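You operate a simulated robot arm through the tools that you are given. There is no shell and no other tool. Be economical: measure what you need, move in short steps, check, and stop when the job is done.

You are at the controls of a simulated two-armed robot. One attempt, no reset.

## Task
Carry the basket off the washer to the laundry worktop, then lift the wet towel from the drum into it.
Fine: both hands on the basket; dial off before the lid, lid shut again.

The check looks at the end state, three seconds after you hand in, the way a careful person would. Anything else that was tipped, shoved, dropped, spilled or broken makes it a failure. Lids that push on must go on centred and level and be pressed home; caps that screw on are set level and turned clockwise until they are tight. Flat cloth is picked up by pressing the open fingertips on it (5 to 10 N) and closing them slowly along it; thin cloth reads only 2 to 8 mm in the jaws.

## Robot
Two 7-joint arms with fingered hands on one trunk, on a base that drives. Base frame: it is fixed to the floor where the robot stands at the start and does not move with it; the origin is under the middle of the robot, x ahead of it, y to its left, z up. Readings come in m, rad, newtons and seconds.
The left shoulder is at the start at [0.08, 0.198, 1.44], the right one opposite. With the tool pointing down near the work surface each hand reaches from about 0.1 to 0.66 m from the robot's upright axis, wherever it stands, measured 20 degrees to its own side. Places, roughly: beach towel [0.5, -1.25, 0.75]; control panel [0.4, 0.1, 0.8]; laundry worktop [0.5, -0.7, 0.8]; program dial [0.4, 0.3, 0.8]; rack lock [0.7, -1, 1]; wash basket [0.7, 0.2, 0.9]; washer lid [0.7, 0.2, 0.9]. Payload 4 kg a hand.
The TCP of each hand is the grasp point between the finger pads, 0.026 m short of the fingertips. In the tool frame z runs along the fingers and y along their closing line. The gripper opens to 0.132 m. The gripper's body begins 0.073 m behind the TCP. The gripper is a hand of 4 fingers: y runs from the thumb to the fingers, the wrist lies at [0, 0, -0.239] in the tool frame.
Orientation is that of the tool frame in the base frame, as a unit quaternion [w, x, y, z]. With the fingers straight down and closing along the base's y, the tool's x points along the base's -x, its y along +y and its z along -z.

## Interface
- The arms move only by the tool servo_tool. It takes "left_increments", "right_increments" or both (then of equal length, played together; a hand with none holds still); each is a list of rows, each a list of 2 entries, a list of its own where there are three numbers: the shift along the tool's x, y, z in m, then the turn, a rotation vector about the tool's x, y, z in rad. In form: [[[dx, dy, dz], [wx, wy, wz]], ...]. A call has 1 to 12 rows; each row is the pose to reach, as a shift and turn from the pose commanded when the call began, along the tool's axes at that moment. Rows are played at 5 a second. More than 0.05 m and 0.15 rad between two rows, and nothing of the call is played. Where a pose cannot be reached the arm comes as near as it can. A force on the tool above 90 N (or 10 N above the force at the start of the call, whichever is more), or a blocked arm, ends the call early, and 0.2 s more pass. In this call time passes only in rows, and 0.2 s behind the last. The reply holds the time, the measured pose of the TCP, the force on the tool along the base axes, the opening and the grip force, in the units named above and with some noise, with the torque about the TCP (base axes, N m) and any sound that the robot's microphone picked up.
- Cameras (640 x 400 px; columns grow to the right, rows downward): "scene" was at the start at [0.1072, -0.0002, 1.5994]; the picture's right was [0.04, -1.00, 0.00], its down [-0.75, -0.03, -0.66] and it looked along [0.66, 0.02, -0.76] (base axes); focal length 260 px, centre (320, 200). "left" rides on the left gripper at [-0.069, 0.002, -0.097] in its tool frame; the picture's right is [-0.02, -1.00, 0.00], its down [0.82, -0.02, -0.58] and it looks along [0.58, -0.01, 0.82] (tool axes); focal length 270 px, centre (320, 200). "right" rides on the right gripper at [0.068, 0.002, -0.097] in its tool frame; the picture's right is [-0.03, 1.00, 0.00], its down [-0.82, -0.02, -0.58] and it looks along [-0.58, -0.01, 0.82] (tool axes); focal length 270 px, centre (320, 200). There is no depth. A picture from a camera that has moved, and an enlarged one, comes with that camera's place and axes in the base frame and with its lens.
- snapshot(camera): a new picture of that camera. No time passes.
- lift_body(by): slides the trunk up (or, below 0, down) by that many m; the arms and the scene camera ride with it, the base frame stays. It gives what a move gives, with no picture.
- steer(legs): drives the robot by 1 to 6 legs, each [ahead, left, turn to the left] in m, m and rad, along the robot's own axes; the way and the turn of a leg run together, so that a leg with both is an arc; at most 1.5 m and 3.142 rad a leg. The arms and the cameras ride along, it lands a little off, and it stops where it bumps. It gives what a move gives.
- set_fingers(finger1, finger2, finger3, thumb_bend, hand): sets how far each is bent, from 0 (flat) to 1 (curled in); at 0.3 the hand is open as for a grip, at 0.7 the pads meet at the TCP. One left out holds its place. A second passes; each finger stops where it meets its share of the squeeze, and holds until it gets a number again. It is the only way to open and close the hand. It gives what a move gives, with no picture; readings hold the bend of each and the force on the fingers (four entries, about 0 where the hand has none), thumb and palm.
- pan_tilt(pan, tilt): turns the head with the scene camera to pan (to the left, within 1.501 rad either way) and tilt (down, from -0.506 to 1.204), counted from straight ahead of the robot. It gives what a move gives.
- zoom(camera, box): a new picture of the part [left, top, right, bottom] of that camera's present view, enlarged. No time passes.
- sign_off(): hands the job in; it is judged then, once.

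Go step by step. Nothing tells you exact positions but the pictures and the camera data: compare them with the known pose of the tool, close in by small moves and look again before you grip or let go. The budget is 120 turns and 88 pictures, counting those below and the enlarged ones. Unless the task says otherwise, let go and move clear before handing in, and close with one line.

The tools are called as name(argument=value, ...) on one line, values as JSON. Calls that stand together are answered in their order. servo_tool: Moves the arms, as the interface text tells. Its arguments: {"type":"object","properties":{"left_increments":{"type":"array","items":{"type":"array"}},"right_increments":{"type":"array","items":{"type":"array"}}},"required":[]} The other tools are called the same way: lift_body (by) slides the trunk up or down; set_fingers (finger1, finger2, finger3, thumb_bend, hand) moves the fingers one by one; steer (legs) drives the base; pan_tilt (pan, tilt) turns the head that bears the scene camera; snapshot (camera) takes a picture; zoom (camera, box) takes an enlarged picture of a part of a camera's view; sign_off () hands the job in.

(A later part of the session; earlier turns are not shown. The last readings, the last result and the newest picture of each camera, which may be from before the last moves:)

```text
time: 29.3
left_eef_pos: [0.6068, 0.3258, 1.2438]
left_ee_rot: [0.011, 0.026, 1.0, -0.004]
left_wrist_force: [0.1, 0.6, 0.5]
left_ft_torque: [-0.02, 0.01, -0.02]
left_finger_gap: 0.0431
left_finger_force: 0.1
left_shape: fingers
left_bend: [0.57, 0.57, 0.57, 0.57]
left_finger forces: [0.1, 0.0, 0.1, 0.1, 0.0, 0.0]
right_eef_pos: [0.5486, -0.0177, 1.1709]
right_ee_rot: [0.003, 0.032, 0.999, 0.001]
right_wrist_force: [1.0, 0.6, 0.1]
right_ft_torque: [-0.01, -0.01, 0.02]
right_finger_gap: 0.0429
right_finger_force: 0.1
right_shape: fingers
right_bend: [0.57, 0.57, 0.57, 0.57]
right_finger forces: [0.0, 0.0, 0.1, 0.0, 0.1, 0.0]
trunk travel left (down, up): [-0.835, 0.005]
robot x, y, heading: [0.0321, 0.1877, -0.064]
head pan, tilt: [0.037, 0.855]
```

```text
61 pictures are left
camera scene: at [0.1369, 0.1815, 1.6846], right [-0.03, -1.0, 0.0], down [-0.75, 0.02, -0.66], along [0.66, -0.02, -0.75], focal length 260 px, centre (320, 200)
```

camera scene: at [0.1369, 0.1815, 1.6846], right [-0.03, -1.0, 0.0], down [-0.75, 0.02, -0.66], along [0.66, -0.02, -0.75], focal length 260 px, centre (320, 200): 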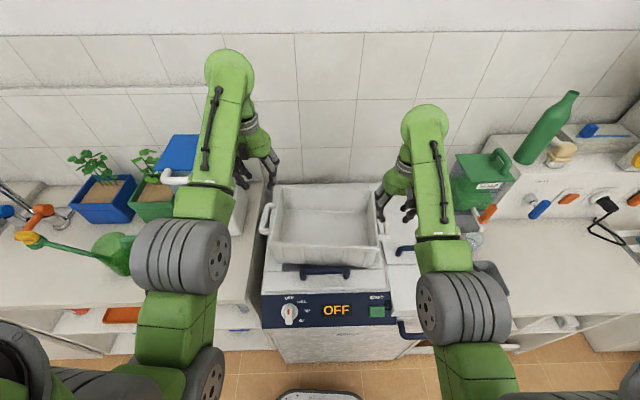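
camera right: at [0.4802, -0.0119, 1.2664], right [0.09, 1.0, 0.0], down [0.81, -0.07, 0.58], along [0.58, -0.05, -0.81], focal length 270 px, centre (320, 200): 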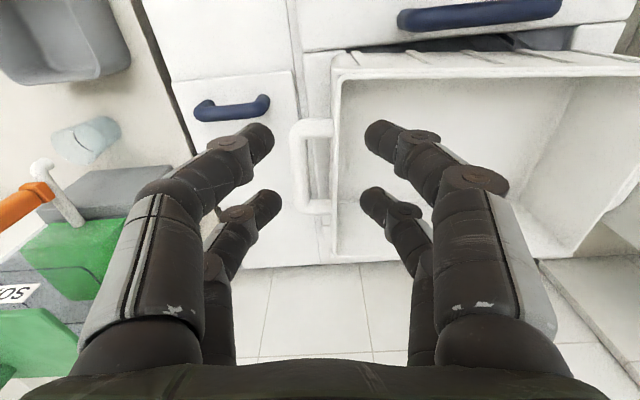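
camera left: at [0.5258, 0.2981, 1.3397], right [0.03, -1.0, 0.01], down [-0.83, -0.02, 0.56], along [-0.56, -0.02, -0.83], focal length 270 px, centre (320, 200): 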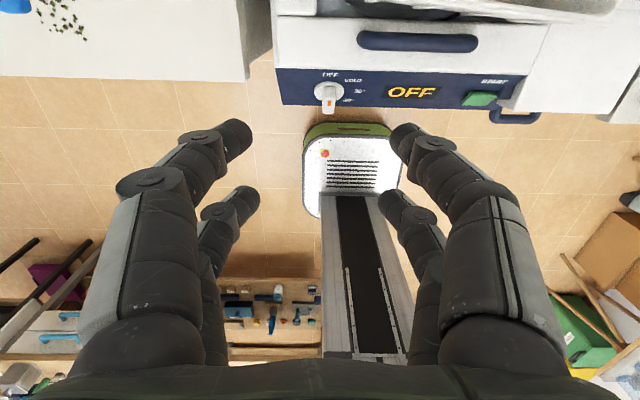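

The handle bar looks parallel to the jaws. I'll move both hands above the handles, staying above the rim, and check with the wrist cameras.

servo_tool(left_increments=[[[-0.02, 0.011, 0.03], [0, 0, 0]], [[-0.04, 0.022, 0.06], [0, 0, 0]], [[-0.056, 0.033, 0.09], [0, 0, 0]], [[-0.056, 0.033, 0.134], [0, 0, 0]]], right_increments=[[[-0.03, -0.01, 0.02], [0, 0, 0]], [[-0.06, -0.02, 0.04], [0, 0, 0]], [[-0.086, -0.03, 0.06], [0, 0, 0]], [[-0.086, -0.03, 0.08], [0, 0, 0]]])

snapshot(camera="left")

snapshot(camera="right")

```text
time: 30.3
left_eef_pos: [0.6665, 0.3565, 1.1093]
left_ee_rot: [0.011, 0.028, 1.0, -0.005]
left_wrist_force: [-1.0, -0.2, 0.7]
left_ft_torque: [0.0, -0.02, 0.0]
left_finger_gap: 0.0428
left_finger_force: 0.1
left_shape: fingers
left_bend: [0.57, 0.57, 0.57, 0.57]
left_finger forces: [0.1, 0.1, 0.0, 0.0, 0.0, 0.1]
right_eef_pos: [0.6345, -0.0526, 1.0905]
right_ee_rot: [0.002, 0.032, 0.999, 0.0]
right_wrist_force: [0.2, 0.2, -0.9]
right_ft_torque: [0.05, -0.01, -0.01]
right_finger_gap: 0.0428
right_finger_force: 0.1
right_shape: fingers
right_bend: [0.57, 0.57, 0.57, 0.57]
right_finger forces: [0.0, 0.0, 0.0, 0.0, 0.0, 0.0]
trunk travel left (down, up): [-0.835, 0.005]
robot x, y, heading: [0.0348, 0.1874, -0.066]
head pan, tilt: [0.037, 0.855]
```

```text
60 pictures are left
camera left: at [0.7312, 0.3547, 1.2075], right [-0.03, -1.0, 0.01], down [-0.83, 0.03, 0.56], along [-0.56, 0.01, -0.83], focal length 270 px, centre (320, 200)
```

left: 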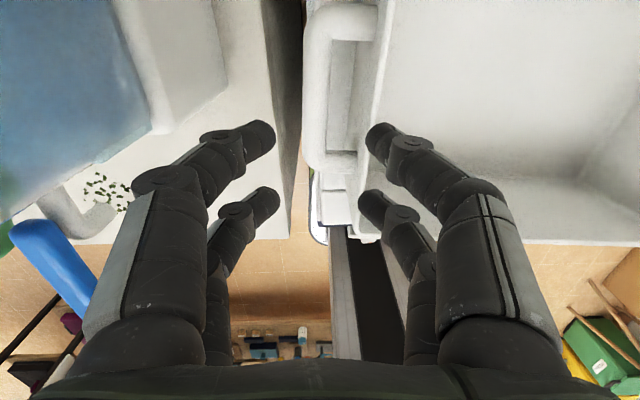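

```text
59 pictures are left
camera right: at [0.565, -0.0466, 1.1862], right [0.09, 1.0, 0.0], down [0.81, -0.07, 0.58], along [0.58, -0.05, -0.81], focal length 270 px, centre (320, 200)
```

right: 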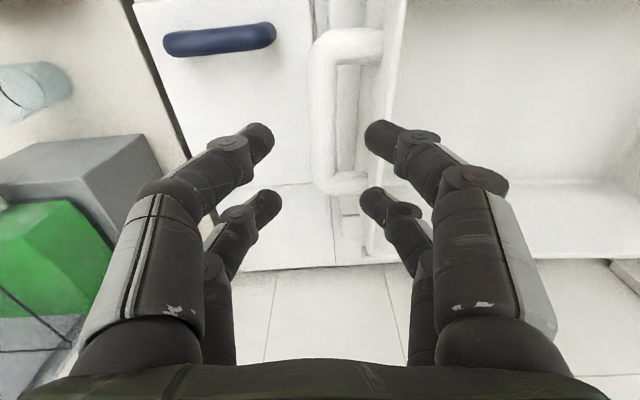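

Both bars sit between the jaws in column. The left hand needs about 15 mm more forward. Then I'll lower both most of the way.

servo_tool(left_increments=[[[-0.015, 0, 0.03], [0, 0, 0]], [[-0.015, 0, 0.06], [0, 0, 0]], [[-0.015, 0, 0.09], [0, 0, 0]]], right_increments=[[[0, 0.002, 0.025], [0, 0, 0]], [[0, 0.002, 0.05], [0, 0, 0]], [[0, 0.002, 0.075], [0, 0, 0]]])

snapshot(camera="left")

snapshot(camera="right")

```text
time: 31.1
left_eef_pos: [0.6823, 0.3541, 1.0232]
left_ee_rot: [0.016, 0.026, 1.0, -0.004]
left_wrist_force: [4.9, 8.9, 8.2]
left_ft_torque: [-0.2, 0.08, 0.09]
left_finger_gap: 0.0396
left_finger_force: 6.5
left_shape: fingers
left_bend: [0.57, 0.57, 0.62, 0.58]
left_finger forces: [0.1, 0.1, 10.4, 0.1, 3.1, 0.0]
right_eef_pos: [0.6319, -0.0529, 1.0182]
right_ee_rot: [0.004, 0.032, 0.999, -0.001]
right_wrist_force: [1.2, -10.2, 6.7]
right_ft_torque: [0.21, -0.04, -0.1]
right_finger_gap: 0.0364
right_finger_force: 5.6
right_shape: fingers
right_bend: [0.6, 0.6, 0.57, 0.57]
right_finger forces: [5.4, 6.0, 0.0, 0.0, 0.1, 0.1]
trunk travel left (down, up): [-0.835, 0.005]
robot x, y, heading: [0.0332, 0.1915, -0.069]
head pan, tilt: [0.037, 0.855]
```

```text
58 pictures are left
camera left: at [0.747, 0.3537, 1.1217], right [-0.03, -1.0, 0.01], down [-0.83, 0.03, 0.55], along [-0.55, 0.01, -0.83], focal length 270 px, centre (320, 200)
```

left: 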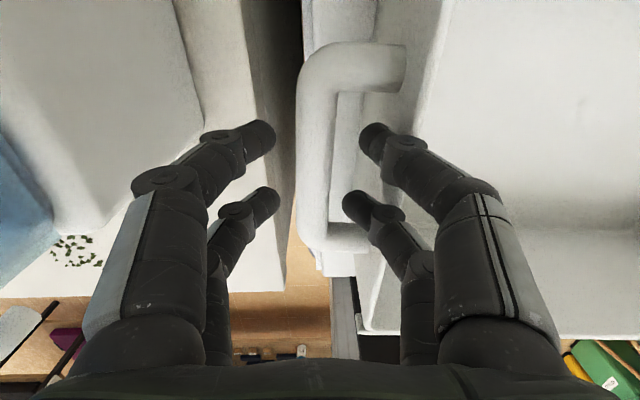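

```text
57 pictures are left
camera right: at [0.5617, -0.0464, 1.1132], right [0.09, 1.0, 0.0], down [0.81, -0.07, 0.58], along [0.58, -0.05, -0.81], focal length 270 px, centre (320, 200)
```

right: 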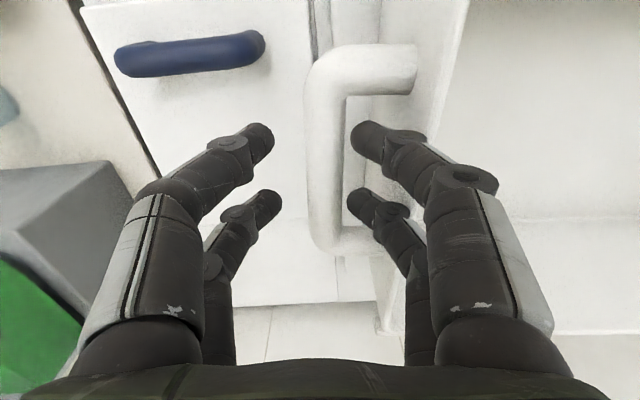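

Both hands touch the rim lightly (about 10 N) because the inner fingers flare outward above the tips. I'll raise both, roll them so the inner fingers run vertical, narrow the gap, and retry.

servo_tool(left_increments=[[[0, 0, -0.03], [0, 0, 0]], [[0, 0.002, -0.06], [0, 0, 0]], [[0, 0.003, -0.06], [0.11, 0, 0]], [[0, 0.003, -0.06], [0.22, 0, 0]]], right_increments=[[[0, 0, -0.03], [0, 0, 0]], [[0, 0.001, -0.06], [0, 0, 0]], [[0, 0.002, -0.06], [-0.11, 0, 0]], [[0, 0.002, -0.06], [-0.22, 0, 0]]])

set_fingers(hand="left", finger1=0.6, finger2=0.6, finger3=0.6, thumb_bend=0.6)

set_fingers(hand="right", finger1=0.6, finger2=0.6, finger3=0.6, thumb_bend=0.6)

snapshot(camera="left")

snapshot(camera="right")

```text
time: 32.1
left_eef_pos: [0.6831, 0.3562, 1.0785]
left_ee_rot: [0.008, 0.029, 0.993, -0.115]
left_wrist_force: [-0.6, 0.1, -0.1]
left_ft_torque: [0.02, -0.01, 0.0]
left_finger_gap: 0.0427
left_finger_force: 0.0
left_shape: fingers
left_bend: [0.57, 0.57, 0.57, 0.57]
left_finger forces: [0.0, 0.0, 0.1, 0.0, 0.1, 0.0]
right_eef_pos: [0.636, -0.0488, 1.0763]
right_ee_rot: [0.005, 0.033, 0.993, 0.111]
right_wrist_force: [-0.5, -0.1, 1.0]
right_ft_torque: [0.01, 0.0, -0.01]
right_finger_gap: 0.0421
right_finger_force: 0.0
right_shape: fingers
right_bend: [0.57, 0.57, 0.57, 0.57]
right_finger forces: [0.1, 0.1, 0.1, 0.1, 0.0, 0.0]
trunk travel left (down, up): [-0.835, 0.005]
robot x, y, heading: [0.0265, 0.1888, -0.061]
head pan, tilt: [0.037, 0.855]
```

```text
time: 33.1
left_eef_pos: [0.6833, 0.3561, 1.0813]
left_ee_rot: [0.008, 0.028, 0.993, -0.115]
left_wrist_force: [-0.3, -0.1, -0.3]
left_ft_torque: [-0.02, 0.0, -0.01]
left_finger_gap: 0.0332
left_finger_force: 0.0
left_shape: fingers
left_bend: [0.6, 0.6, 0.6, 0.6]
left_finger forces: [0.1, 0.1, 0.0, 0.0, 0.0, 0.0]
right_eef_pos: [0.634, -0.0478, 1.0774]
right_ee_rot: [0.006, 0.032, 0.993, 0.11]
right_wrist_force: [0.1, -0.5, 1.0]
right_ft_torque: [0.0, 0.0, -0.05]
right_finger_gap: 0.0422
right_finger_force: 0.2
right_shape: fingers
right_bend: [0.57, 0.57, 0.57, 0.57]
right_finger forces: [0.1, 0.0, 0.0, 0.0, 0.0, 0.1]
trunk travel left (down, up): [-0.835, 0.005]
robot x, y, heading: [0.0306, 0.1887, -0.068]
head pan, tilt: [0.037, 0.855]
```

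```text
time: 34.1
left_eef_pos: [0.6837, 0.3564, 1.0799]
left_ee_rot: [0.009, 0.028, 0.993, -0.114]
left_wrist_force: [-0.4, 0.8, -0.1]
left_ft_torque: [-0.03, 0.02, 0.01]
left_finger_gap: 0.0334
left_finger_force: 0.1
left_shape: fingers
left_bend: [0.6, 0.6, 0.6, 0.6]
left_finger forces: [0.0, 0.0, 0.0, 0.1, 0.0, 0.0]
right_eef_pos: [0.6348, -0.0478, 1.0765]
right_ee_rot: [0.005, 0.032, 0.993, 0.111]
right_wrist_force: [-0.7, 0.0, -0.3]
right_ft_torque: [-0.02, 0.01, 0.01]
right_finger_gap: 0.033
right_finger_force: 0.2
right_shape: fingers
right_bend: [0.6, 0.6, 0.6, 0.6]
right_finger forces: [0.0, 0.1, 0.0, 0.1, 0.0, 0.0]
trunk travel left (down, up): [-0.835, 0.005]
robot x, y, heading: [0.0343, 0.1917, -0.065]
head pan, tilt: [0.037, 0.855]
```

```text
56 pictures are left
camera left: at [0.7492, 0.3759, 1.1755], right [-0.03, -0.97, 0.23], down [-0.82, 0.16, 0.55], along [-0.57, -0.17, -0.8], focal length 270 px, centre (320, 200)
```

left: 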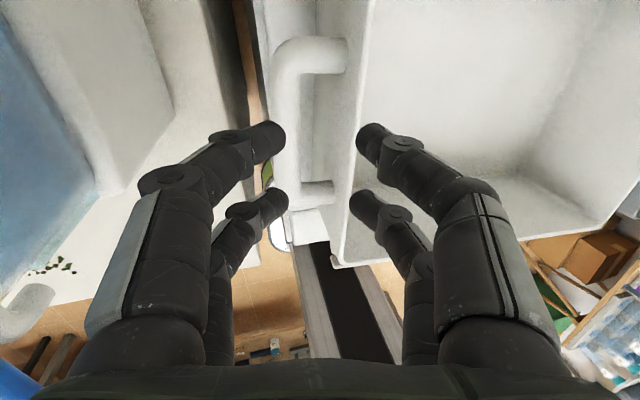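

```text
55 pictures are left
camera right: at [0.564, -0.064, 1.1698], right [0.09, 0.97, 0.22], down [0.8, -0.2, 0.56], along [0.59, 0.13, -0.8], focal length 270 px, centre (320, 200)
```

right: 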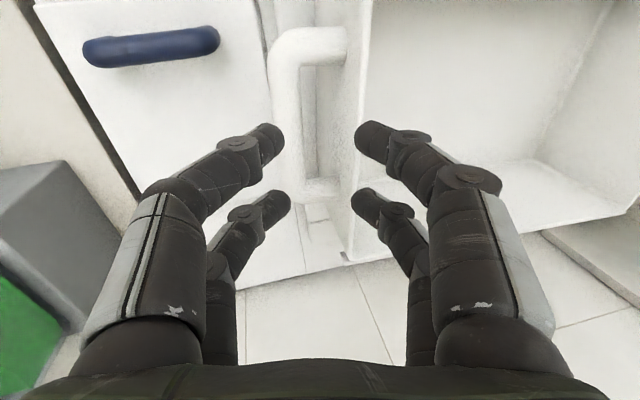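

The bars are at y ≈ -0.049 and 0.352, right under the TCPs. I'll lower straight down with the rolled hands, checking forces partway.

servo_tool(left_increments=[[[0, 0.003, 0.025], [0, 0, 0]], [[0, 0.009, 0.05], [0, 0, 0]], [[0, 0.015, 0.073], [0, 0, 0]]], right_increments=[[[0, -0.007, 0.025], [0, 0, 0]], [[0, -0.0125, 0.05], [0, 0, 0]], [[0, -0.0185, 0.073], [0, 0, 0]]])

snapshot(camera="left")

snapshot(camera="right")

```text
time: 34.9
left_eef_pos: [0.6844, 0.3564, 1.0077]
left_ee_rot: [0.011, 0.028, 0.993, -0.114]
left_wrist_force: [2.1, 13.0, 8.2]
left_ft_torque: [-0.1, 0.01, -0.07]
left_finger_gap: 0.0314
left_finger_force: 7.0
left_shape: fingers
left_bend: [0.6, 0.59, 0.65, 0.61]
left_finger forces: [0.9, 1.8, 7.9, 0.1, 2.3, 0.0]
right_eef_pos: [0.6333, -0.0508, 1.0023]
right_ee_rot: [0.006, 0.032, 0.994, 0.109]
right_wrist_force: [-2.3, -10.2, 3.9]
right_ft_torque: [0.2, -0.03, 0.02]
right_finger_gap: 0.0279
right_finger_force: 4.4
right_shape: fingers
right_bend: [0.62, 0.62, 0.6, 0.6]
right_finger forces: [4.4, 5.0, 0.0, 0.0, 0.1, 0.0]
trunk travel left (down, up): [-0.835, 0.005]
robot x, y, heading: [0.0274, 0.1897, -0.066]
head pan, tilt: [0.037, 0.855]
```

```text
54 pictures are left
camera left: at [0.7492, 0.3756, 1.1028], right [-0.03, -0.97, 0.23], down [-0.82, 0.15, 0.54], along [-0.56, -0.17, -0.81], focal length 270 px, centre (320, 200)
```

left: 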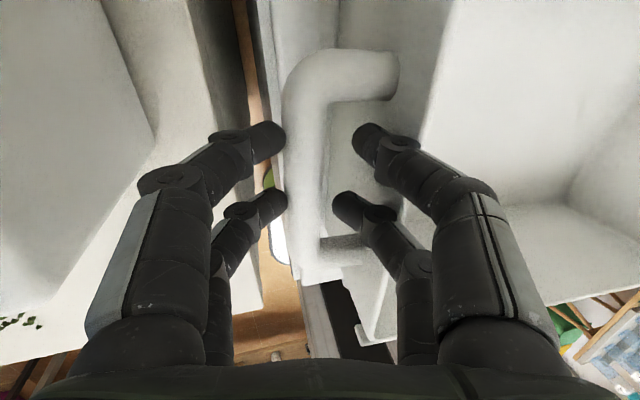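

```text
53 pictures are left
camera right: at [0.5624, -0.0667, 1.0958], right [0.09, 0.97, 0.22], down [0.8, -0.2, 0.56], along [0.59, 0.13, -0.8], focal length 270 px, centre (320, 200)
```

right: 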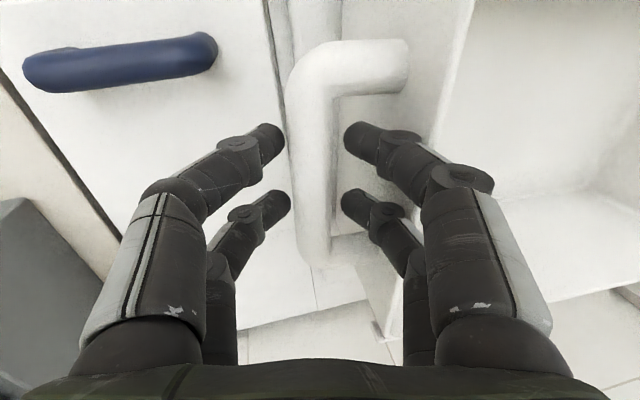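

The fingers lean out about 30° and keep catching the rim. I'll change the grip: straddle the rim and handle together, with inner fingers inside the basket and outer fingers hooked outside the handle. First I'll raise the hands, unroll them and open.

servo_tool(left_increments=[[[0, -0.008, -0.034], [0, 0, 0]], [[0, -0.018, -0.075], [0, 0, 0]], [[0, -0.018, -0.075], [-0.11, 0, 0]], [[0, -0.018, -0.075], [-0.22, 0, 0]]], right_increments=[[[0, 0.008, -0.034], [0, 0, 0]], [[0, 0.018, -0.08], [0, 0, 0]], [[0, 0.018, -0.08], [0.11, 0, 0]], [[0, 0.018, -0.08], [0.22, 0, 0]]])

set_fingers(hand="left", finger1=0.38, finger2=0.38, finger3=0.38, thumb_bend=0.38)

set_fingers(hand="right", finger1=0.38, finger2=0.38, finger3=0.38, thumb_bend=0.38)

servo_tool(left_increments=[[[0, -0.01, 0], [0, 0, 0]], [[0, -0.021, 0], [0, 0, 0]]], right_increments=[[[0, 0.01, 0], [0, 0, 0]], [[0, 0.018, 0], [0, 0, 0]]])

snapshot(camera="left")

snapshot(camera="right")

```text
time: 35.9
left_eef_pos: [0.6837, 0.3532, 1.082]
left_ee_rot: [0.011, 0.028, 1.0, -0.004]
left_wrist_force: [0.9, 0.1, -0.3]
left_ft_torque: [0.02, 0.02, 0.0]
left_finger_gap: 0.0325
left_finger_force: 0.1
left_shape: fingers
left_bend: [0.6, 0.6, 0.6, 0.6]
left_finger forces: [0.1, 0.1, 0.0, 0.0, 0.0, 0.0]
right_eef_pos: [0.6349, -0.0512, 1.0821]
right_ee_rot: [0.001, 0.032, 0.999, 0.0]
right_wrist_force: [0.2, -1.0, 0.3]
right_ft_torque: [-0.02, 0.01, 0.02]
right_finger_gap: 0.0324
right_finger_force: 0.1
right_shape: fingers
right_bend: [0.6, 0.6, 0.6, 0.6]
right_finger forces: [0.1, 0.0, 0.1, 0.0, 0.1, 0.0]
trunk travel left (down, up): [-0.835, 0.005]
robot x, y, heading: [0.031, 0.1861, -0.067]
head pan, tilt: [0.037, 0.855]
```

```text
time: 36.9
left_eef_pos: [0.6826, 0.3528, 1.0836]
left_ee_rot: [0.012, 0.027, 1.0, -0.005]
left_wrist_force: [-0.4, 0.1, 0.0]
left_ft_torque: [-0.02, 0.02, 0.02]
left_finger_gap: 0.106
left_finger_force: 0.2
left_shape: fingers
left_bend: [0.38, 0.38, 0.38, 0.38]
left_finger forces: [0.1, 0.1, 0.1, 0.0, 0.1, 0.0]
right_eef_pos: [0.635, -0.0498, 1.0834]
right_ee_rot: [0.003, 0.033, 0.999, 0.001]
right_wrist_force: [-0.9, 0.6, 0.6]
right_ft_torque: [0.02, -0.03, 0.01]
right_finger_gap: 0.0324
right_finger_force: 0.1
right_shape: fingers
right_bend: [0.6, 0.6, 0.6, 0.6]
right_finger forces: [0.1, 0.0, 0.0, 0.0, 0.1, 0.1]
trunk travel left (down, up): [-0.835, 0.005]
robot x, y, heading: [0.0284, 0.1843, -0.064]
head pan, tilt: [0.037, 0.855]
```

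```text
time: 37.9
left_eef_pos: [0.6832, 0.3531, 1.0828]
left_ee_rot: [0.012, 0.027, 1.0, -0.006]
left_wrist_force: [0.9, 1.1, -0.2]
left_ft_torque: [0.02, 0.01, -0.01]
left_finger_gap: 0.1061
left_finger_force: 0.1
left_shape: fingers
left_bend: [0.38, 0.38, 0.38, 0.38]
left_finger forces: [0.0, 0.0, 0.1, 0.0, 0.1, 0.1]
right_eef_pos: [0.6344, -0.0504, 1.0829]
right_ee_rot: [0.002, 0.033, 0.999, 0.001]
right_wrist_force: [-0.4, 0.6, 0.7]
right_ft_torque: [0.04, -0.02, -0.01]
right_finger_gap: 0.1058
right_finger_force: 0.1
right_shape: fingers
right_bend: [0.38, 0.38, 0.38, 0.38]
right_finger forces: [0.0, 0.0, 0.1, 0.1, 0.0, 0.1]
trunk travel left (down, up): [-0.835, 0.005]
robot x, y, heading: [0.0313, 0.1896, -0.065]
head pan, tilt: [0.037, 0.855]
```

```text
time: 38.5
left_eef_pos: [0.6807, 0.3318, 1.0825]
left_ee_rot: [0.011, 0.027, 1.0, -0.005]
left_wrist_force: [0.8, -1.5, -0.3]
left_ft_torque: [0.02, 0.02, -0.02]
left_finger_gap: 0.1061
left_finger_force: 0.0
left_shape: fingers
left_bend: [0.38, 0.38, 0.38, 0.38]
left_finger forces: [0.0, 0.0, 0.1, 0.0, 0.1, 0.1]
right_eef_pos: [0.6364, -0.0325, 1.0814]
right_ee_rot: [0.002, 0.032, 0.999, 0.001]
right_wrist_force: [-0.6, -0.3, -0.1]
right_ft_torque: [0.01, -0.02, -0.04]
right_finger_gap: 0.1057
right_finger_force: 0.0
right_shape: fingers
right_bend: [0.38, 0.38, 0.38, 0.38]
right_finger forces: [0.1, 0.1, 0.1, 0.0, 0.0, 0.1]
trunk travel left (down, up): [-0.835, 0.005]
robot x, y, heading: [0.0337, 0.1879, -0.061]
head pan, tilt: [0.037, 0.855]
```

```text
52 pictures are left
camera left: at [0.747, 0.3306, 1.181], right [-0.03, -1.0, 0.01], down [-0.83, 0.03, 0.56], along [-0.56, 0.01, -0.83], focal length 270 px, centre (320, 200)
```

left: 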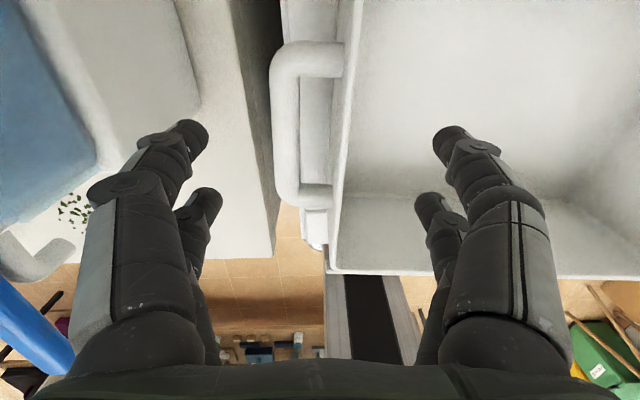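

```text
51 pictures are left
camera right: at [0.5664, -0.027, 1.1785], right [0.09, 1.0, 0.0], down [0.81, -0.07, 0.58], along [0.58, -0.05, -0.81], focal length 270 px, centre (320, 200)
```

right: 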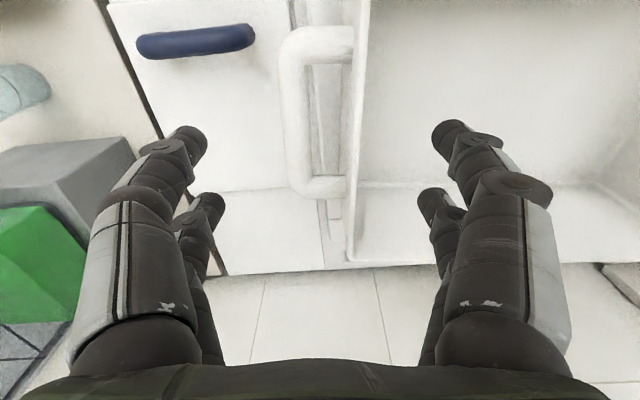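

The outer fingers will pass outside the handles and the inner fingers inside the rim, with room on both sides. I'll lower to z ≈ 0.965.

servo_tool(left_increments=[[[0, 0, 0.03], [0, 0, 0]], [[0, 0, 0.06], [0, 0, 0]], [[0, 0, 0.09], [0, 0, 0]], [[0, 0, 0.117], [0, 0, 0]]], right_increments=[[[0, 0, 0.03], [0, 0, 0]], [[0, 0, 0.06], [0, 0, 0]], [[0, 0, 0.09], [0, 0, 0]], [[0, 0, 0.117], [0, 0, 0]]])

snapshot(camera="left")

snapshot(camera="right")

```text
time: 39.5
left_eef_pos: [0.6856, 0.3319, 0.9646]
left_ee_rot: [0.011, 0.028, 1.0, -0.005]
left_wrist_force: [-0.2, 0.3, -0.5]
left_ft_torque: [-0.01, 0.03, 0.01]
left_finger_gap: 0.1062
left_finger_force: 0.1
left_shape: fingers
left_bend: [0.38, 0.38, 0.38, 0.38]
left_finger forces: [0.0, 0.0, 0.0, 0.1, 0.0, 0.0]
right_eef_pos: [0.6377, -0.0333, 0.9653]
right_ee_rot: [0.002, 0.032, 0.999, 0.001]
right_wrist_force: [-0.1, 0.1, 0.0]
right_ft_torque: [0.0, 0.01, 0.0]
right_finger_gap: 0.1061
right_finger_force: 0.1
right_shape: fingers
right_bend: [0.38, 0.38, 0.38, 0.38]
right_finger forces: [0.0, 0.0, 0.1, 0.1, 0.0, 0.0]
trunk travel left (down, up): [-0.835, 0.005]
robot x, y, heading: [0.0287, 0.1906, -0.063]
head pan, tilt: [0.037, 0.855]
```

```text
50 pictures are left
camera left: at [0.7512, 0.3306, 1.0626], right [-0.03, -1.0, 0.01], down [-0.83, 0.03, 0.56], along [-0.56, 0.01, -0.83], focal length 270 px, centre (320, 200)
```

left: 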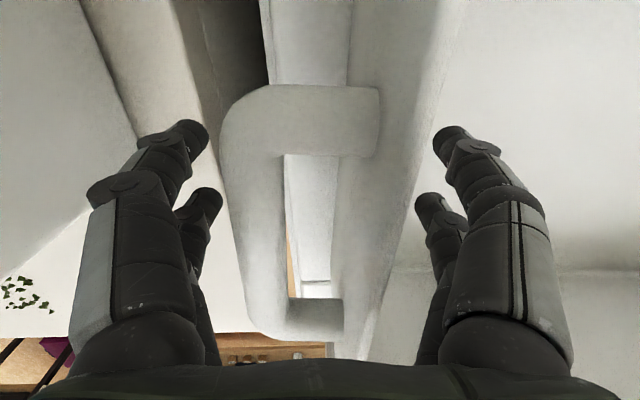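

```text
49 pictures are left
camera right: at [0.5689, -0.0277, 1.0609], right [0.09, 1.0, 0.0], down [0.81, -0.07, 0.58], along [0.58, -0.05, -0.81], focal length 270 px, centre (320, 200)
```

right: 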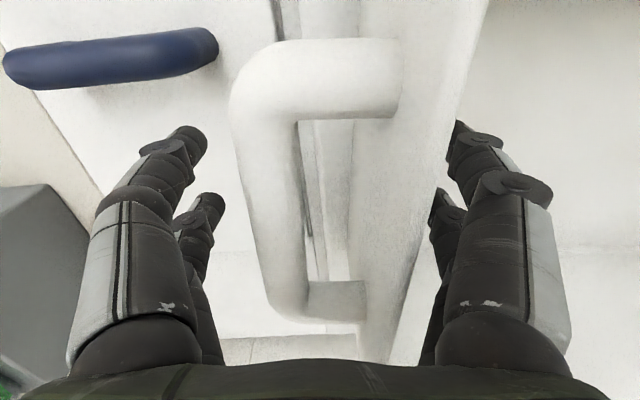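

Both hands straddle the rim and handles cleanly with no contact force. I'll close both.

set_fingers(hand="left", finger1=0.7, finger2=0.7, finger3=0.7, thumb_bend=0.7)

set_fingers(hand="right", finger1=0.7, finger2=0.7, finger3=0.7, thumb_bend=0.7)

snapshot(camera="right")

```text
time: 40.5
left_eef_pos: [0.6857, 0.3316, 0.9658]
left_ee_rot: [0.011, 0.027, 1.0, -0.004]
left_wrist_force: [-1.0, 0.7, 0.0]
left_ft_torque: [-0.77, 0.03, -0.16]
left_finger_gap: 0.0345
left_finger_force: 22.3
left_shape: fingers
left_bend: [0.65, 0.65, 0.59, 0.62]
left_finger forces: [11.1, 11.6, 7.9, 0.1, 15.0, 0.0]
right_eef_pos: [0.6368, -0.0339, 0.9665]
right_ee_rot: [0.003, 0.032, 0.999, 0.001]
right_wrist_force: [0.0, -0.6, -0.1]
right_ft_torque: [0.03, 0.02, 0.03]
right_finger_gap: 0.1063
right_finger_force: 0.1
right_shape: fingers
right_bend: [0.38, 0.38, 0.38, 0.38]
right_finger forces: [0.0, 0.1, 0.0, 0.0, 0.0, 0.1]
trunk travel left (down, up): [-0.835, 0.005]
robot x, y, heading: [0.0313, 0.1882, -0.066]
head pan, tilt: [0.037, 0.855]
```

```text
time: 41.5
left_eef_pos: [0.6852, 0.3327, 0.9658]
left_ee_rot: [0.011, 0.026, 1.0, -0.005]
left_wrist_force: [1.0, 6.6, 0.9]
left_ft_torque: [-0.91, 0.08, -0.19]
left_finger_gap: 0.0349
left_finger_force: 25.0
left_shape: fingers
left_bend: [0.65, 0.65, 0.59, 0.62]
left_finger forces: [14.0, 14.0, 7.5, 0.0, 14.0, 0.1]
right_eef_pos: [0.6364, -0.0338, 0.9658]
right_ee_rot: [0.002, 0.033, 0.999, 0.0]
right_wrist_force: [-1.7, -6.3, -0.6]
right_ft_torque: [0.97, -0.16, 0.22]
right_finger_gap: 0.0404
right_finger_force: 21.3
right_shape: fingers
right_bend: [0.56, 0.56, 0.67, 0.65]
right_finger forces: [9.0, 8.8, 7.0, 0.0, 18.7, 0.1]
trunk travel left (down, up): [-0.835, 0.005]
robot x, y, heading: [0.03, 0.1891, -0.066]
head pan, tilt: [0.037, 0.855]
```

```text
48 pictures are left
camera right: at [0.5685, -0.0279, 1.0611], right [0.09, 1.0, 0.0], down [0.81, -0.07, 0.58], along [0.58, -0.05, -0.81], focal length 270 px, centre (320, 200)
```

right: 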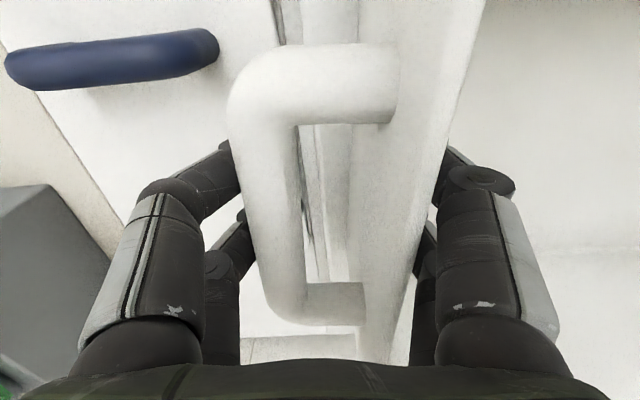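

The grip is firm at about 22-25 N per hand, with the outer fingers hooked under the handles. I'll lift a little as a test.

servo_tool(left_increments=[[[0, 0, -0.01], [0, 0, 0]], [[0, 0, -0.02], [0, 0, 0]], [[0, 0, -0.035], [0, 0, 0]], [[0, 0, -0.05], [0, 0, 0]]], right_increments=[[[0, 0, -0.01], [0, 0, 0]], [[0, 0, -0.02], [0, 0, 0]], [[0, 0, -0.035], [0, 0, 0]], [[0, 0, -0.05], [0, 0, 0]]])

snapshot(camera="scene")

```text
time: 42.5
left_eef_pos: [0.684, 0.3309, 1.0169]
left_ee_rot: [0.011, 0.027, 1.0, -0.005]
left_wrist_force: [0.0, 5.2, -1.7]
left_ft_torque: [-0.83, 0.09, -0.27]
left_finger_gap: 0.035
left_finger_force: 23.9
left_shape: fingers
left_bend: [0.65, 0.65, 0.59, 0.63]
left_finger forces: [13.2, 13.7, 7.5, 0.0, 13.9, 0.0]
right_eef_pos: [0.6355, -0.034, 1.0151]
right_ee_rot: [0.002, 0.033, 0.999, 0.001]
right_wrist_force: [-0.7, -5.1, -1.8]
right_ft_torque: [0.98, -0.17, 0.18]
right_finger_gap: 0.0404
right_finger_force: 21.6
right_shape: fingers
right_bend: [0.56, 0.56, 0.67, 0.65]
right_finger forces: [9.3, 9.0, 7.2, 0.0, 18.2, 0.1]
trunk travel left (down, up): [-0.835, 0.005]
robot x, y, heading: [0.0295, 0.188, -0.06]
head pan, tilt: [0.037, 0.855]
```

```text
47 pictures are left
camera scene: at [0.1378, 0.1814, 1.6845], right [-0.03, -1.0, 0.0], down [-0.76, 0.02, -0.66], along [0.66, -0.02, -0.76], focal length 260 px, centre (320, 200)
```

scene: 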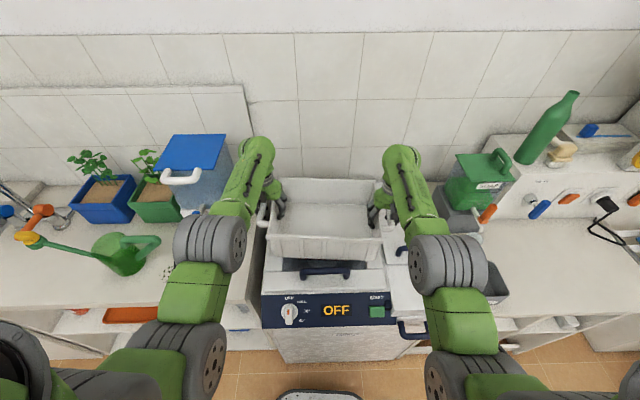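

The basket is up, level and light. I'll lift a bit more, back out, and carry it right along a path clear of the soap dispenser and bin.

servo_tool(left_increments=[[[0, 0, -0.02], [0, 0, 0]], [[0, 0, -0.04], [0, 0, 0]], [[0, 0, -0.06], [0, 0, 0]]], right_increments=[[[0, 0, -0.02], [0, 0, 0]], [[0, 0, -0.04], [0, 0, 0]], [[0, 0, -0.06], [0, 0, 0]]])

steer(legs=[[-0.33, 0, 0.062], [0, -0.46, 0], [0, -0.44, 0]])

snapshot(camera="scene")

```text
time: 43.3
left_eef_pos: [0.6817, 0.3322, 1.0759]
left_ee_rot: [0.011, 0.027, 1.0, -0.004]
left_wrist_force: [1.6, 3.5, -4.0]
left_ft_torque: [-0.69, 0.06, -0.15]
left_finger_gap: 0.0346
left_finger_force: 23.4
left_shape: fingers
left_bend: [0.65, 0.65, 0.59, 0.63]
left_finger forces: [12.9, 12.4, 7.6, 0.0, 13.0, 0.0]
right_eef_pos: [0.6345, -0.0329, 1.0767]
right_ee_rot: [0.002, 0.032, 0.999, 0.0]
right_wrist_force: [-1.7, -5.4, -2.2]
right_ft_torque: [1.09, -0.19, 0.27]
right_finger_gap: 0.0408
right_finger_force: 22.2
right_shape: fingers
right_bend: [0.56, 0.56, 0.67, 0.65]
right_finger forces: [9.3, 9.5, 6.8, 0.1, 19.0, 0.0]
trunk travel left (down, up): [-0.835, 0.005]
robot x, y, heading: [0.0288, 0.1847, -0.066]
head pan, tilt: [0.037, 0.855]
```

```text
time: 50.2
left_eef_pos: [0.3429, -0.53, 1.0762]
left_ee_rot: [0.011, -0.004, 1.0, -0.005]
left_wrist_force: [1.0, 3.9, -3.0]
left_ft_torque: [-0.69, 0.03, -0.15]
left_finger_gap: 0.0348
left_finger_force: 22.4
left_shape: fingers
left_bend: [0.65, 0.65, 0.59, 0.63]
left_finger forces: [12.3, 11.9, 7.8, 0.1, 13.3, 0.1]
right_eef_pos: [0.3188, -0.8991, 1.0747]
right_ee_rot: [0.002, 0.001, 1.0, -0.001]
right_wrist_force: [0.3, -3.5, -1.4]
right_ft_torque: [1.08, -0.11, 0.24]
right_finger_gap: 0.0407
right_finger_force: 21.5
right_shape: fingers
right_bend: [0.56, 0.56, 0.67, 0.65]
right_finger forces: [9.7, 9.6, 6.5, 0.0, 18.0, 0.1]
trunk travel left (down, up): [-0.835, 0.005]
robot x, y, heading: [-0.3001, -0.7159, -0.001]
head pan, tilt: [0.037, 0.855]
```

```text
46 pictures are left
camera scene: at [-0.1905, -0.714, 1.6845], right [0.03, -1.0, 0.0], down [-0.76, -0.03, -0.66], along [0.65, 0.02, -0.76], focal length 260 px, centre (320, 200)
```

scene: 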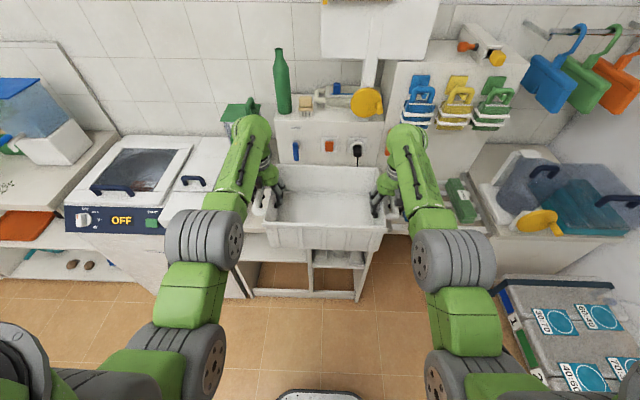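

The basket is stable in both hands, in front of the worktop. I'll move forward over it, then look down with both wrist cameras.

steer(legs=[[0.18, -0.012, 0]])

snapshot(camera="right")

snapshot(camera="left")

snapshot(camera="scene")

```text
time: 51.7
left_eef_pos: [0.5221, -0.5438, 1.0799]
left_ee_rot: [0.012, -0.005, 1.0, -0.004]
left_wrist_force: [0.7, 2.4, -2.7]
left_ft_torque: [-0.7, -0.01, -0.15]
left_finger_gap: 0.0345
left_finger_force: 22.9
left_shape: fingers
left_bend: [0.65, 0.65, 0.59, 0.63]
left_finger forces: [12.3, 11.8, 7.9, 0.0, 13.5, 0.1]
right_eef_pos: [0.4969, -0.9123, 1.0765]
right_ee_rot: [0.003, 0.001, 1.0, 0.001]
right_wrist_force: [-0.4, -3.4, -1.8]
right_ft_torque: [1.08, -0.13, 0.2]
right_finger_gap: 0.0405
right_finger_force: 22.1
right_shape: fingers
right_bend: [0.56, 0.56, 0.67, 0.65]
right_finger forces: [9.7, 9.6, 6.7, 0.0, 17.9, 0.0]
trunk travel left (down, up): [-0.835, 0.005]
robot x, y, heading: [-0.1174, -0.7289, -0.005]
head pan, tilt: [0.037, 0.855]
```

```text
45 pictures are left
camera right: at [0.4271, -0.9109, 1.1726], right [0.03, 1.0, 0.0], down [0.81, -0.02, 0.58], along [0.58, -0.01, -0.81], focal length 270 px, centre (320, 200)
```

right: 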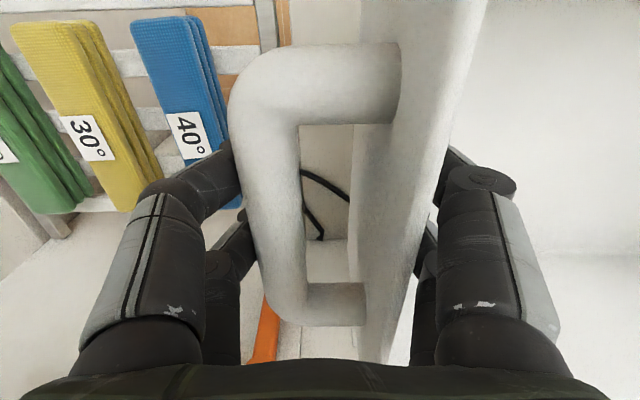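

```text
44 pictures are left
camera left: at [0.5863, -0.5408, 1.1776], right [0.03, -1.0, 0.01], down [-0.83, -0.02, 0.56], along [-0.56, -0.03, -0.83], focal length 270 px, centre (320, 200)
```

left: 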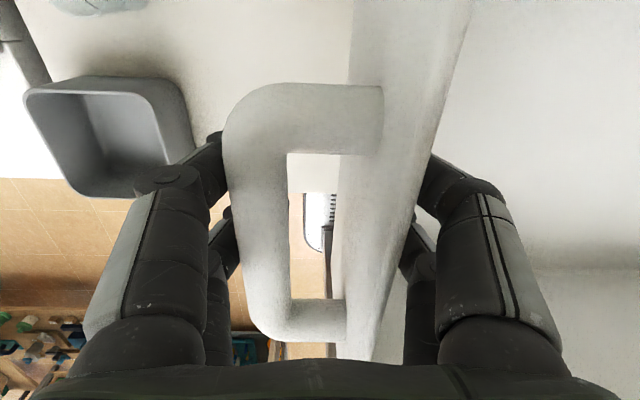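

```text
43 pictures are left
camera scene: at [-0.0149, -0.7294, 1.6849], right [0.04, -1.0, 0.0], down [-0.75, -0.03, -0.66], along [0.66, 0.02, -0.75], focal length 260 px, centre (320, 200)
```

scene: 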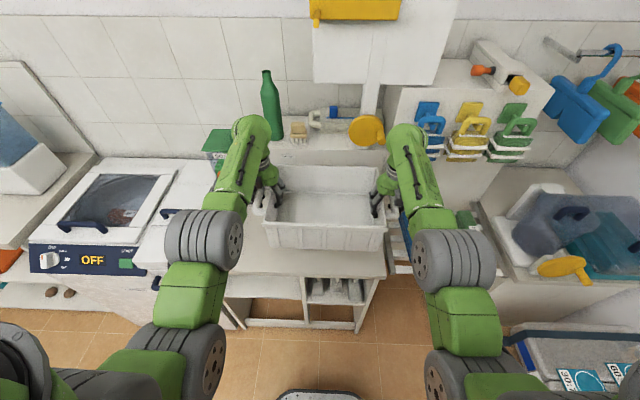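

The worktop is at about z ≈ 0.835 with its front edge at x ≈ 0.38. The cable is at the far right. I'll nudge 25 mm left, away from the cable, then lower most of the way.

steer(legs=[[0.0, 0.025, 0]])

servo_tool(left_increments=[[[0, 0, 0.025], [0, 0, 0]], [[0, 0, 0.05], [0, 0, 0]], [[0, 0, 0.075], [0, 0, 0]], [[0, 0, 0.095], [0, 0, 0]], [[0, 0, 0.11], [0, 0, 0]]], right_increments=[[[0, 0, 0.025], [0, 0, 0]], [[0, 0, 0.05], [0, 0, 0]], [[0, 0, 0.075], [0, 0, 0]], [[0, 0, 0.095], [0, 0, 0]], [[0, 0, 0.11], [0, 0, 0]]])

snapshot(camera="scene")

```text
time: 52.5
left_eef_pos: [0.5248, -0.5237, 1.0786]
left_ee_rot: [0.011, -0.004, 1.0, -0.002]
left_wrist_force: [-0.2, 2.3, -3.0]
left_ft_torque: [-0.67, 0.03, -0.12]
left_finger_gap: 0.0345
left_finger_force: 23.0
left_shape: fingers
left_bend: [0.65, 0.65, 0.59, 0.63]
left_finger forces: [12.0, 11.5, 8.0, 0.0, 13.6, 0.0]
right_eef_pos: [0.5, -0.8927, 1.0747]
right_ee_rot: [0.001, 0.001, 1.0, 0.003]
right_wrist_force: [-1.2, -3.0, -0.7]
right_ft_torque: [1.1, -0.08, 0.21]
right_finger_gap: 0.0406
right_finger_force: 21.5
right_shape: fingers
right_bend: [0.56, 0.56, 0.67, 0.65]
right_finger forces: [9.7, 9.8, 6.3, 0.0, 18.0, 0.1]
trunk travel left (down, up): [-0.835, 0.005]
robot x, y, heading: [-0.1193, -0.7056, -0.001]
head pan, tilt: [0.037, 0.855]
```

```text
time: 53.7
left_eef_pos: [0.5267, -0.5184, 0.9662]
left_ee_rot: [0.01, -0.004, 1.0, -0.004]
left_wrist_force: [0.3, 5.4, -3.8]
left_ft_torque: [-0.84, 0.06, -0.29]
left_finger_gap: 0.0346
left_finger_force: 24.4
left_shape: fingers
left_bend: [0.65, 0.65, 0.59, 0.63]
left_finger forces: [13.0, 13.6, 7.4, 0.0, 13.9, 0.0]
right_eef_pos: [0.5014, -0.887, 0.9659]
right_ee_rot: [0.002, 0.001, 1.0, 0.0]
right_wrist_force: [0.5, -5.1, -1.1]
right_ft_torque: [1.04, -0.11, 0.14]
right_finger_gap: 0.0403
right_finger_force: 21.8
right_shape: fingers
right_bend: [0.56, 0.56, 0.67, 0.65]
right_finger forces: [9.1, 9.1, 7.0, 0.1, 18.5, 0.0]
trunk travel left (down, up): [-0.835, 0.005]
robot x, y, heading: [-0.1183, -0.7044, -0.005]
head pan, tilt: [0.037, 0.855]
```

```text
42 pictures are left
camera scene: at [-0.0087, -0.7025, 1.6845], right [0.04, -1.0, 0.0], down [-0.76, -0.03, -0.65], along [0.65, 0.02, -0.76], focal length 260 px, centre (320, 200)
```

scene: 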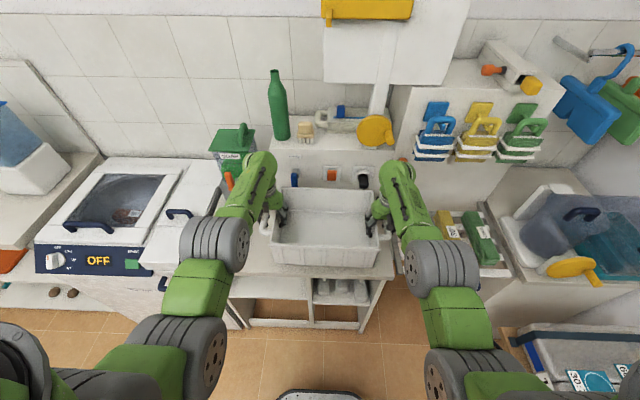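

No contact yet at the original grip height. I'll continue down in small steps until the weight transfers.

servo_tool(left_increments=[[[0, 0, 0.006], [0, 0, 0]], [[0, 0, 0.012], [0, 0, 0]]], right_increments=[[[0, 0, 0.006], [0, 0, 0]], [[0, 0, 0.012], [0, 0, 0]]])

servo_tool(left_increments=[[[0, 0, 0.004], [0, 0, 0]], [[0, 0, 0.008], [0, 0, 0]]], right_increments=[[[0, 0, 0.004], [0, 0, 0]], [[0, 0, 0.008], [0, 0, 0]]])

zoom(camera="scene", box=[220, 150, 420, 300])

```text
time: 54.3
left_eef_pos: [0.528, -0.5208, 0.9543]
left_ee_rot: [0.01, -0.003, 1.0, -0.004]
left_wrist_force: [-0.1, 7.0, -4.2]
left_ft_torque: [-0.79, 0.09, -0.3]
left_finger_gap: 0.0343
left_finger_force: 23.2
left_shape: fingers
left_bend: [0.65, 0.65, 0.59, 0.63]
left_finger forces: [13.4, 14.1, 7.1, 0.0, 13.2, 0.1]
right_eef_pos: [0.5012, -0.8874, 0.9517]
right_ee_rot: [0.001, 0.001, 1.0, 0.0]
right_wrist_force: [-0.6, -5.8, -1.3]
right_ft_torque: [1.06, -0.19, 0.14]
right_finger_gap: 0.0403
right_finger_force: 21.7
right_shape: fingers
right_bend: [0.56, 0.56, 0.67, 0.65]
right_finger forces: [9.0, 8.9, 7.4, 0.0, 19.8, 0.0]
trunk travel left (down, up): [-0.835, 0.005]
robot x, y, heading: [-0.119, -0.7063, -0.002]
head pan, tilt: [0.037, 0.855]
```

```text
time: 54.9
left_eef_pos: [0.5283, -0.5193, 0.9469]
left_ee_rot: [0.011, -0.004, 1.0, -0.004]
left_wrist_force: [0.8, 9.4, -3.3]
left_ft_torque: [-0.74, 0.12, -0.26]
left_finger_gap: 0.0348
left_finger_force: 24.4
left_shape: fingers
left_bend: [0.65, 0.65, 0.59, 0.63]
left_finger forces: [14.1, 14.6, 7.1, 0.0, 12.7, 0.0]
right_eef_pos: [0.5015, -0.8877, 0.9439]
right_ee_rot: [0.0, 0.001, 1.0, 0.0]
right_wrist_force: [-0.2, -8.9, -1.6]
right_ft_torque: [0.97, -0.2, 0.11]
right_finger_gap: 0.0407
right_finger_force: 22.2
right_shape: fingers
right_bend: [0.57, 0.57, 0.67, 0.65]
right_finger forces: [8.6, 8.4, 7.6, 0.1, 20.1, 0.0]
trunk travel left (down, up): [-0.835, 0.005]
robot x, y, heading: [-0.1157, -0.7056, -0.005]
head pan, tilt: [0.037, 0.855]
```

```text
2.67 times, centred on (320, 225) of scene
camera zoom: at [-0.0084, -0.7043, 1.6844], right [0.03, -1.0, 0.0], down [-0.76, -0.03, -0.65], along [0.65, 0.02, -0.76], focal length 692 px, centre (320, 133)
```

zoom: 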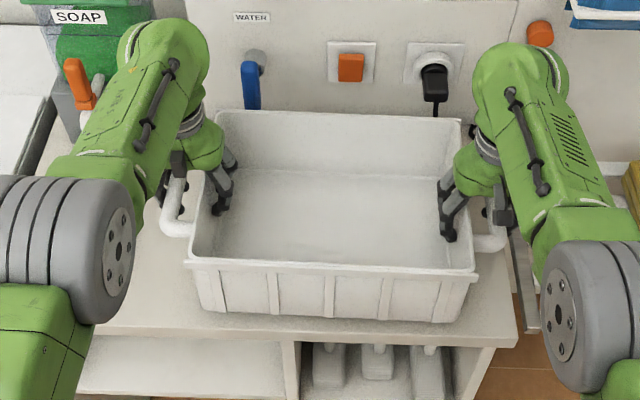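

It's still hanging, close to the surface, with a mild inward squeeze. I'll relieve that slightly and continue down.

servo_tool(left_increments=[[[0, 0.001, 0.004], [0, 0, 0]], [[0, 0.002, 0.008], [0, 0, 0]]], right_increments=[[[0, -0.001, 0.004], [0, 0, 0]], [[0, -0.002, 0.008], [0, 0, 0]]])

servo_tool(left_increments=[[[0, 0, 0.004], [0, 0, 0]], [[0, 0, 0.007], [0, 0, 0]]], right_increments=[[[0, 0, 0.004], [0, 0, 0]], [[0, 0, 0.007], [0, 0, 0]]])

```text
time: 55.5
left_eef_pos: [0.5281, -0.5201, 0.938]
left_ee_rot: [0.011, -0.003, 1.0, -0.005]
left_wrist_force: [-1.3, -2.8, -3.1]
left_ft_torque: [-0.77, 0.04, -0.24]
left_finger_gap: 0.0344
left_finger_force: 23.9
left_shape: fingers
left_bend: [0.65, 0.65, 0.59, 0.63]
left_finger forces: [11.1, 11.3, 9.1, 0.0, 15.4, 0.1]
right_eef_pos: [0.5011, -0.8893, 0.9364]
right_ee_rot: [0.002, 0.001, 1.0, 0.002]
right_wrist_force: [0.0, 1.8, -1.8]
right_ft_torque: [0.99, -0.15, 0.1]
right_finger_gap: 0.0399
right_finger_force: 20.1
right_shape: fingers
right_bend: [0.56, 0.56, 0.67, 0.65]
right_finger forces: [10.5, 10.3, 5.2, 0.0, 15.4, 0.1]
trunk travel left (down, up): [-0.835, 0.005]
robot x, y, heading: [-0.1158, -0.7017, -0.004]
head pan, tilt: [0.037, 0.855]
```

```text
time: 56.1
left_eef_pos: [0.5275, -0.518, 0.9325]
left_ee_rot: [0.012, -0.004, 1.0, -0.005]
left_wrist_force: [0.3, -3.5, -0.1]
left_ft_torque: [-0.92, 0.02, -0.19]
left_finger_gap: 0.0346
left_finger_force: 23.8
left_shape: fingers
left_bend: [0.65, 0.65, 0.59, 0.63]
left_finger forces: [10.8, 11.0, 9.5, 0.1, 15.9, 0.0]
right_eef_pos: [0.5012, -0.8891, 0.9332]
right_ee_rot: [0.005, 0.002, 1.0, 0.002]
right_wrist_force: [0.4, 3.2, 7.1]
right_ft_torque: [1.05, -0.11, 0.17]
right_finger_gap: 0.0394
right_finger_force: 19.5
right_shape: fingers
right_bend: [0.56, 0.56, 0.68, 0.66]
right_finger forces: [10.6, 10.7, 4.1, 0.0, 13.7, 0.0]
trunk travel left (down, up): [-0.835, 0.005]
robot x, y, heading: [-0.1196, -0.703, -0.007]
head pan, tilt: [0.037, 0.855]
```

Right side has touched down. I'll settle the left 3 mm and check again.

servo_tool(left_increments=[[[0, 0, 0.002], [0, 0, 0]], [[0, 0, 0.004], [0, 0, 0]]], right_increments=[[[0, 0, 0], [0, 0, 0]], [[0, 0, 0], [0, 0, 0]]])

```text
time: 56.7
left_eef_pos: [0.528, -0.5189, 0.932]
left_ee_rot: [0.014, -0.003, 1.0, -0.004]
left_wrist_force: [0.0, -3.3, 15.3]
left_ft_torque: [-0.91, -0.01, -0.3]
left_finger_gap: 0.0345
left_finger_force: 23.2
left_shape: fingers
left_bend: [0.66, 0.66, 0.59, 0.63]
left_finger forces: [10.2, 10.8, 9.8, 0.0, 16.5, 0.0]
right_eef_pos: [0.4996, -0.8896, 0.933]
right_ee_rot: [0.004, 0.002, 1.0, 0.001]
right_wrist_force: [6.2, 5.4, 6.3]
right_ft_torque: [1.01, -0.18, 0.12]
right_finger_gap: 0.0389
right_finger_force: 19.0
right_shape: fingers
right_bend: [0.56, 0.56, 0.68, 0.66]
right_finger forces: [10.9, 10.8, 4.0, 0.0, 13.3, 0.0]
trunk travel left (down, up): [-0.835, 0.005]
robot x, y, heading: [-0.1126, -0.7044, -0.005]
head pan, tilt: [0.037, 0.855]
```

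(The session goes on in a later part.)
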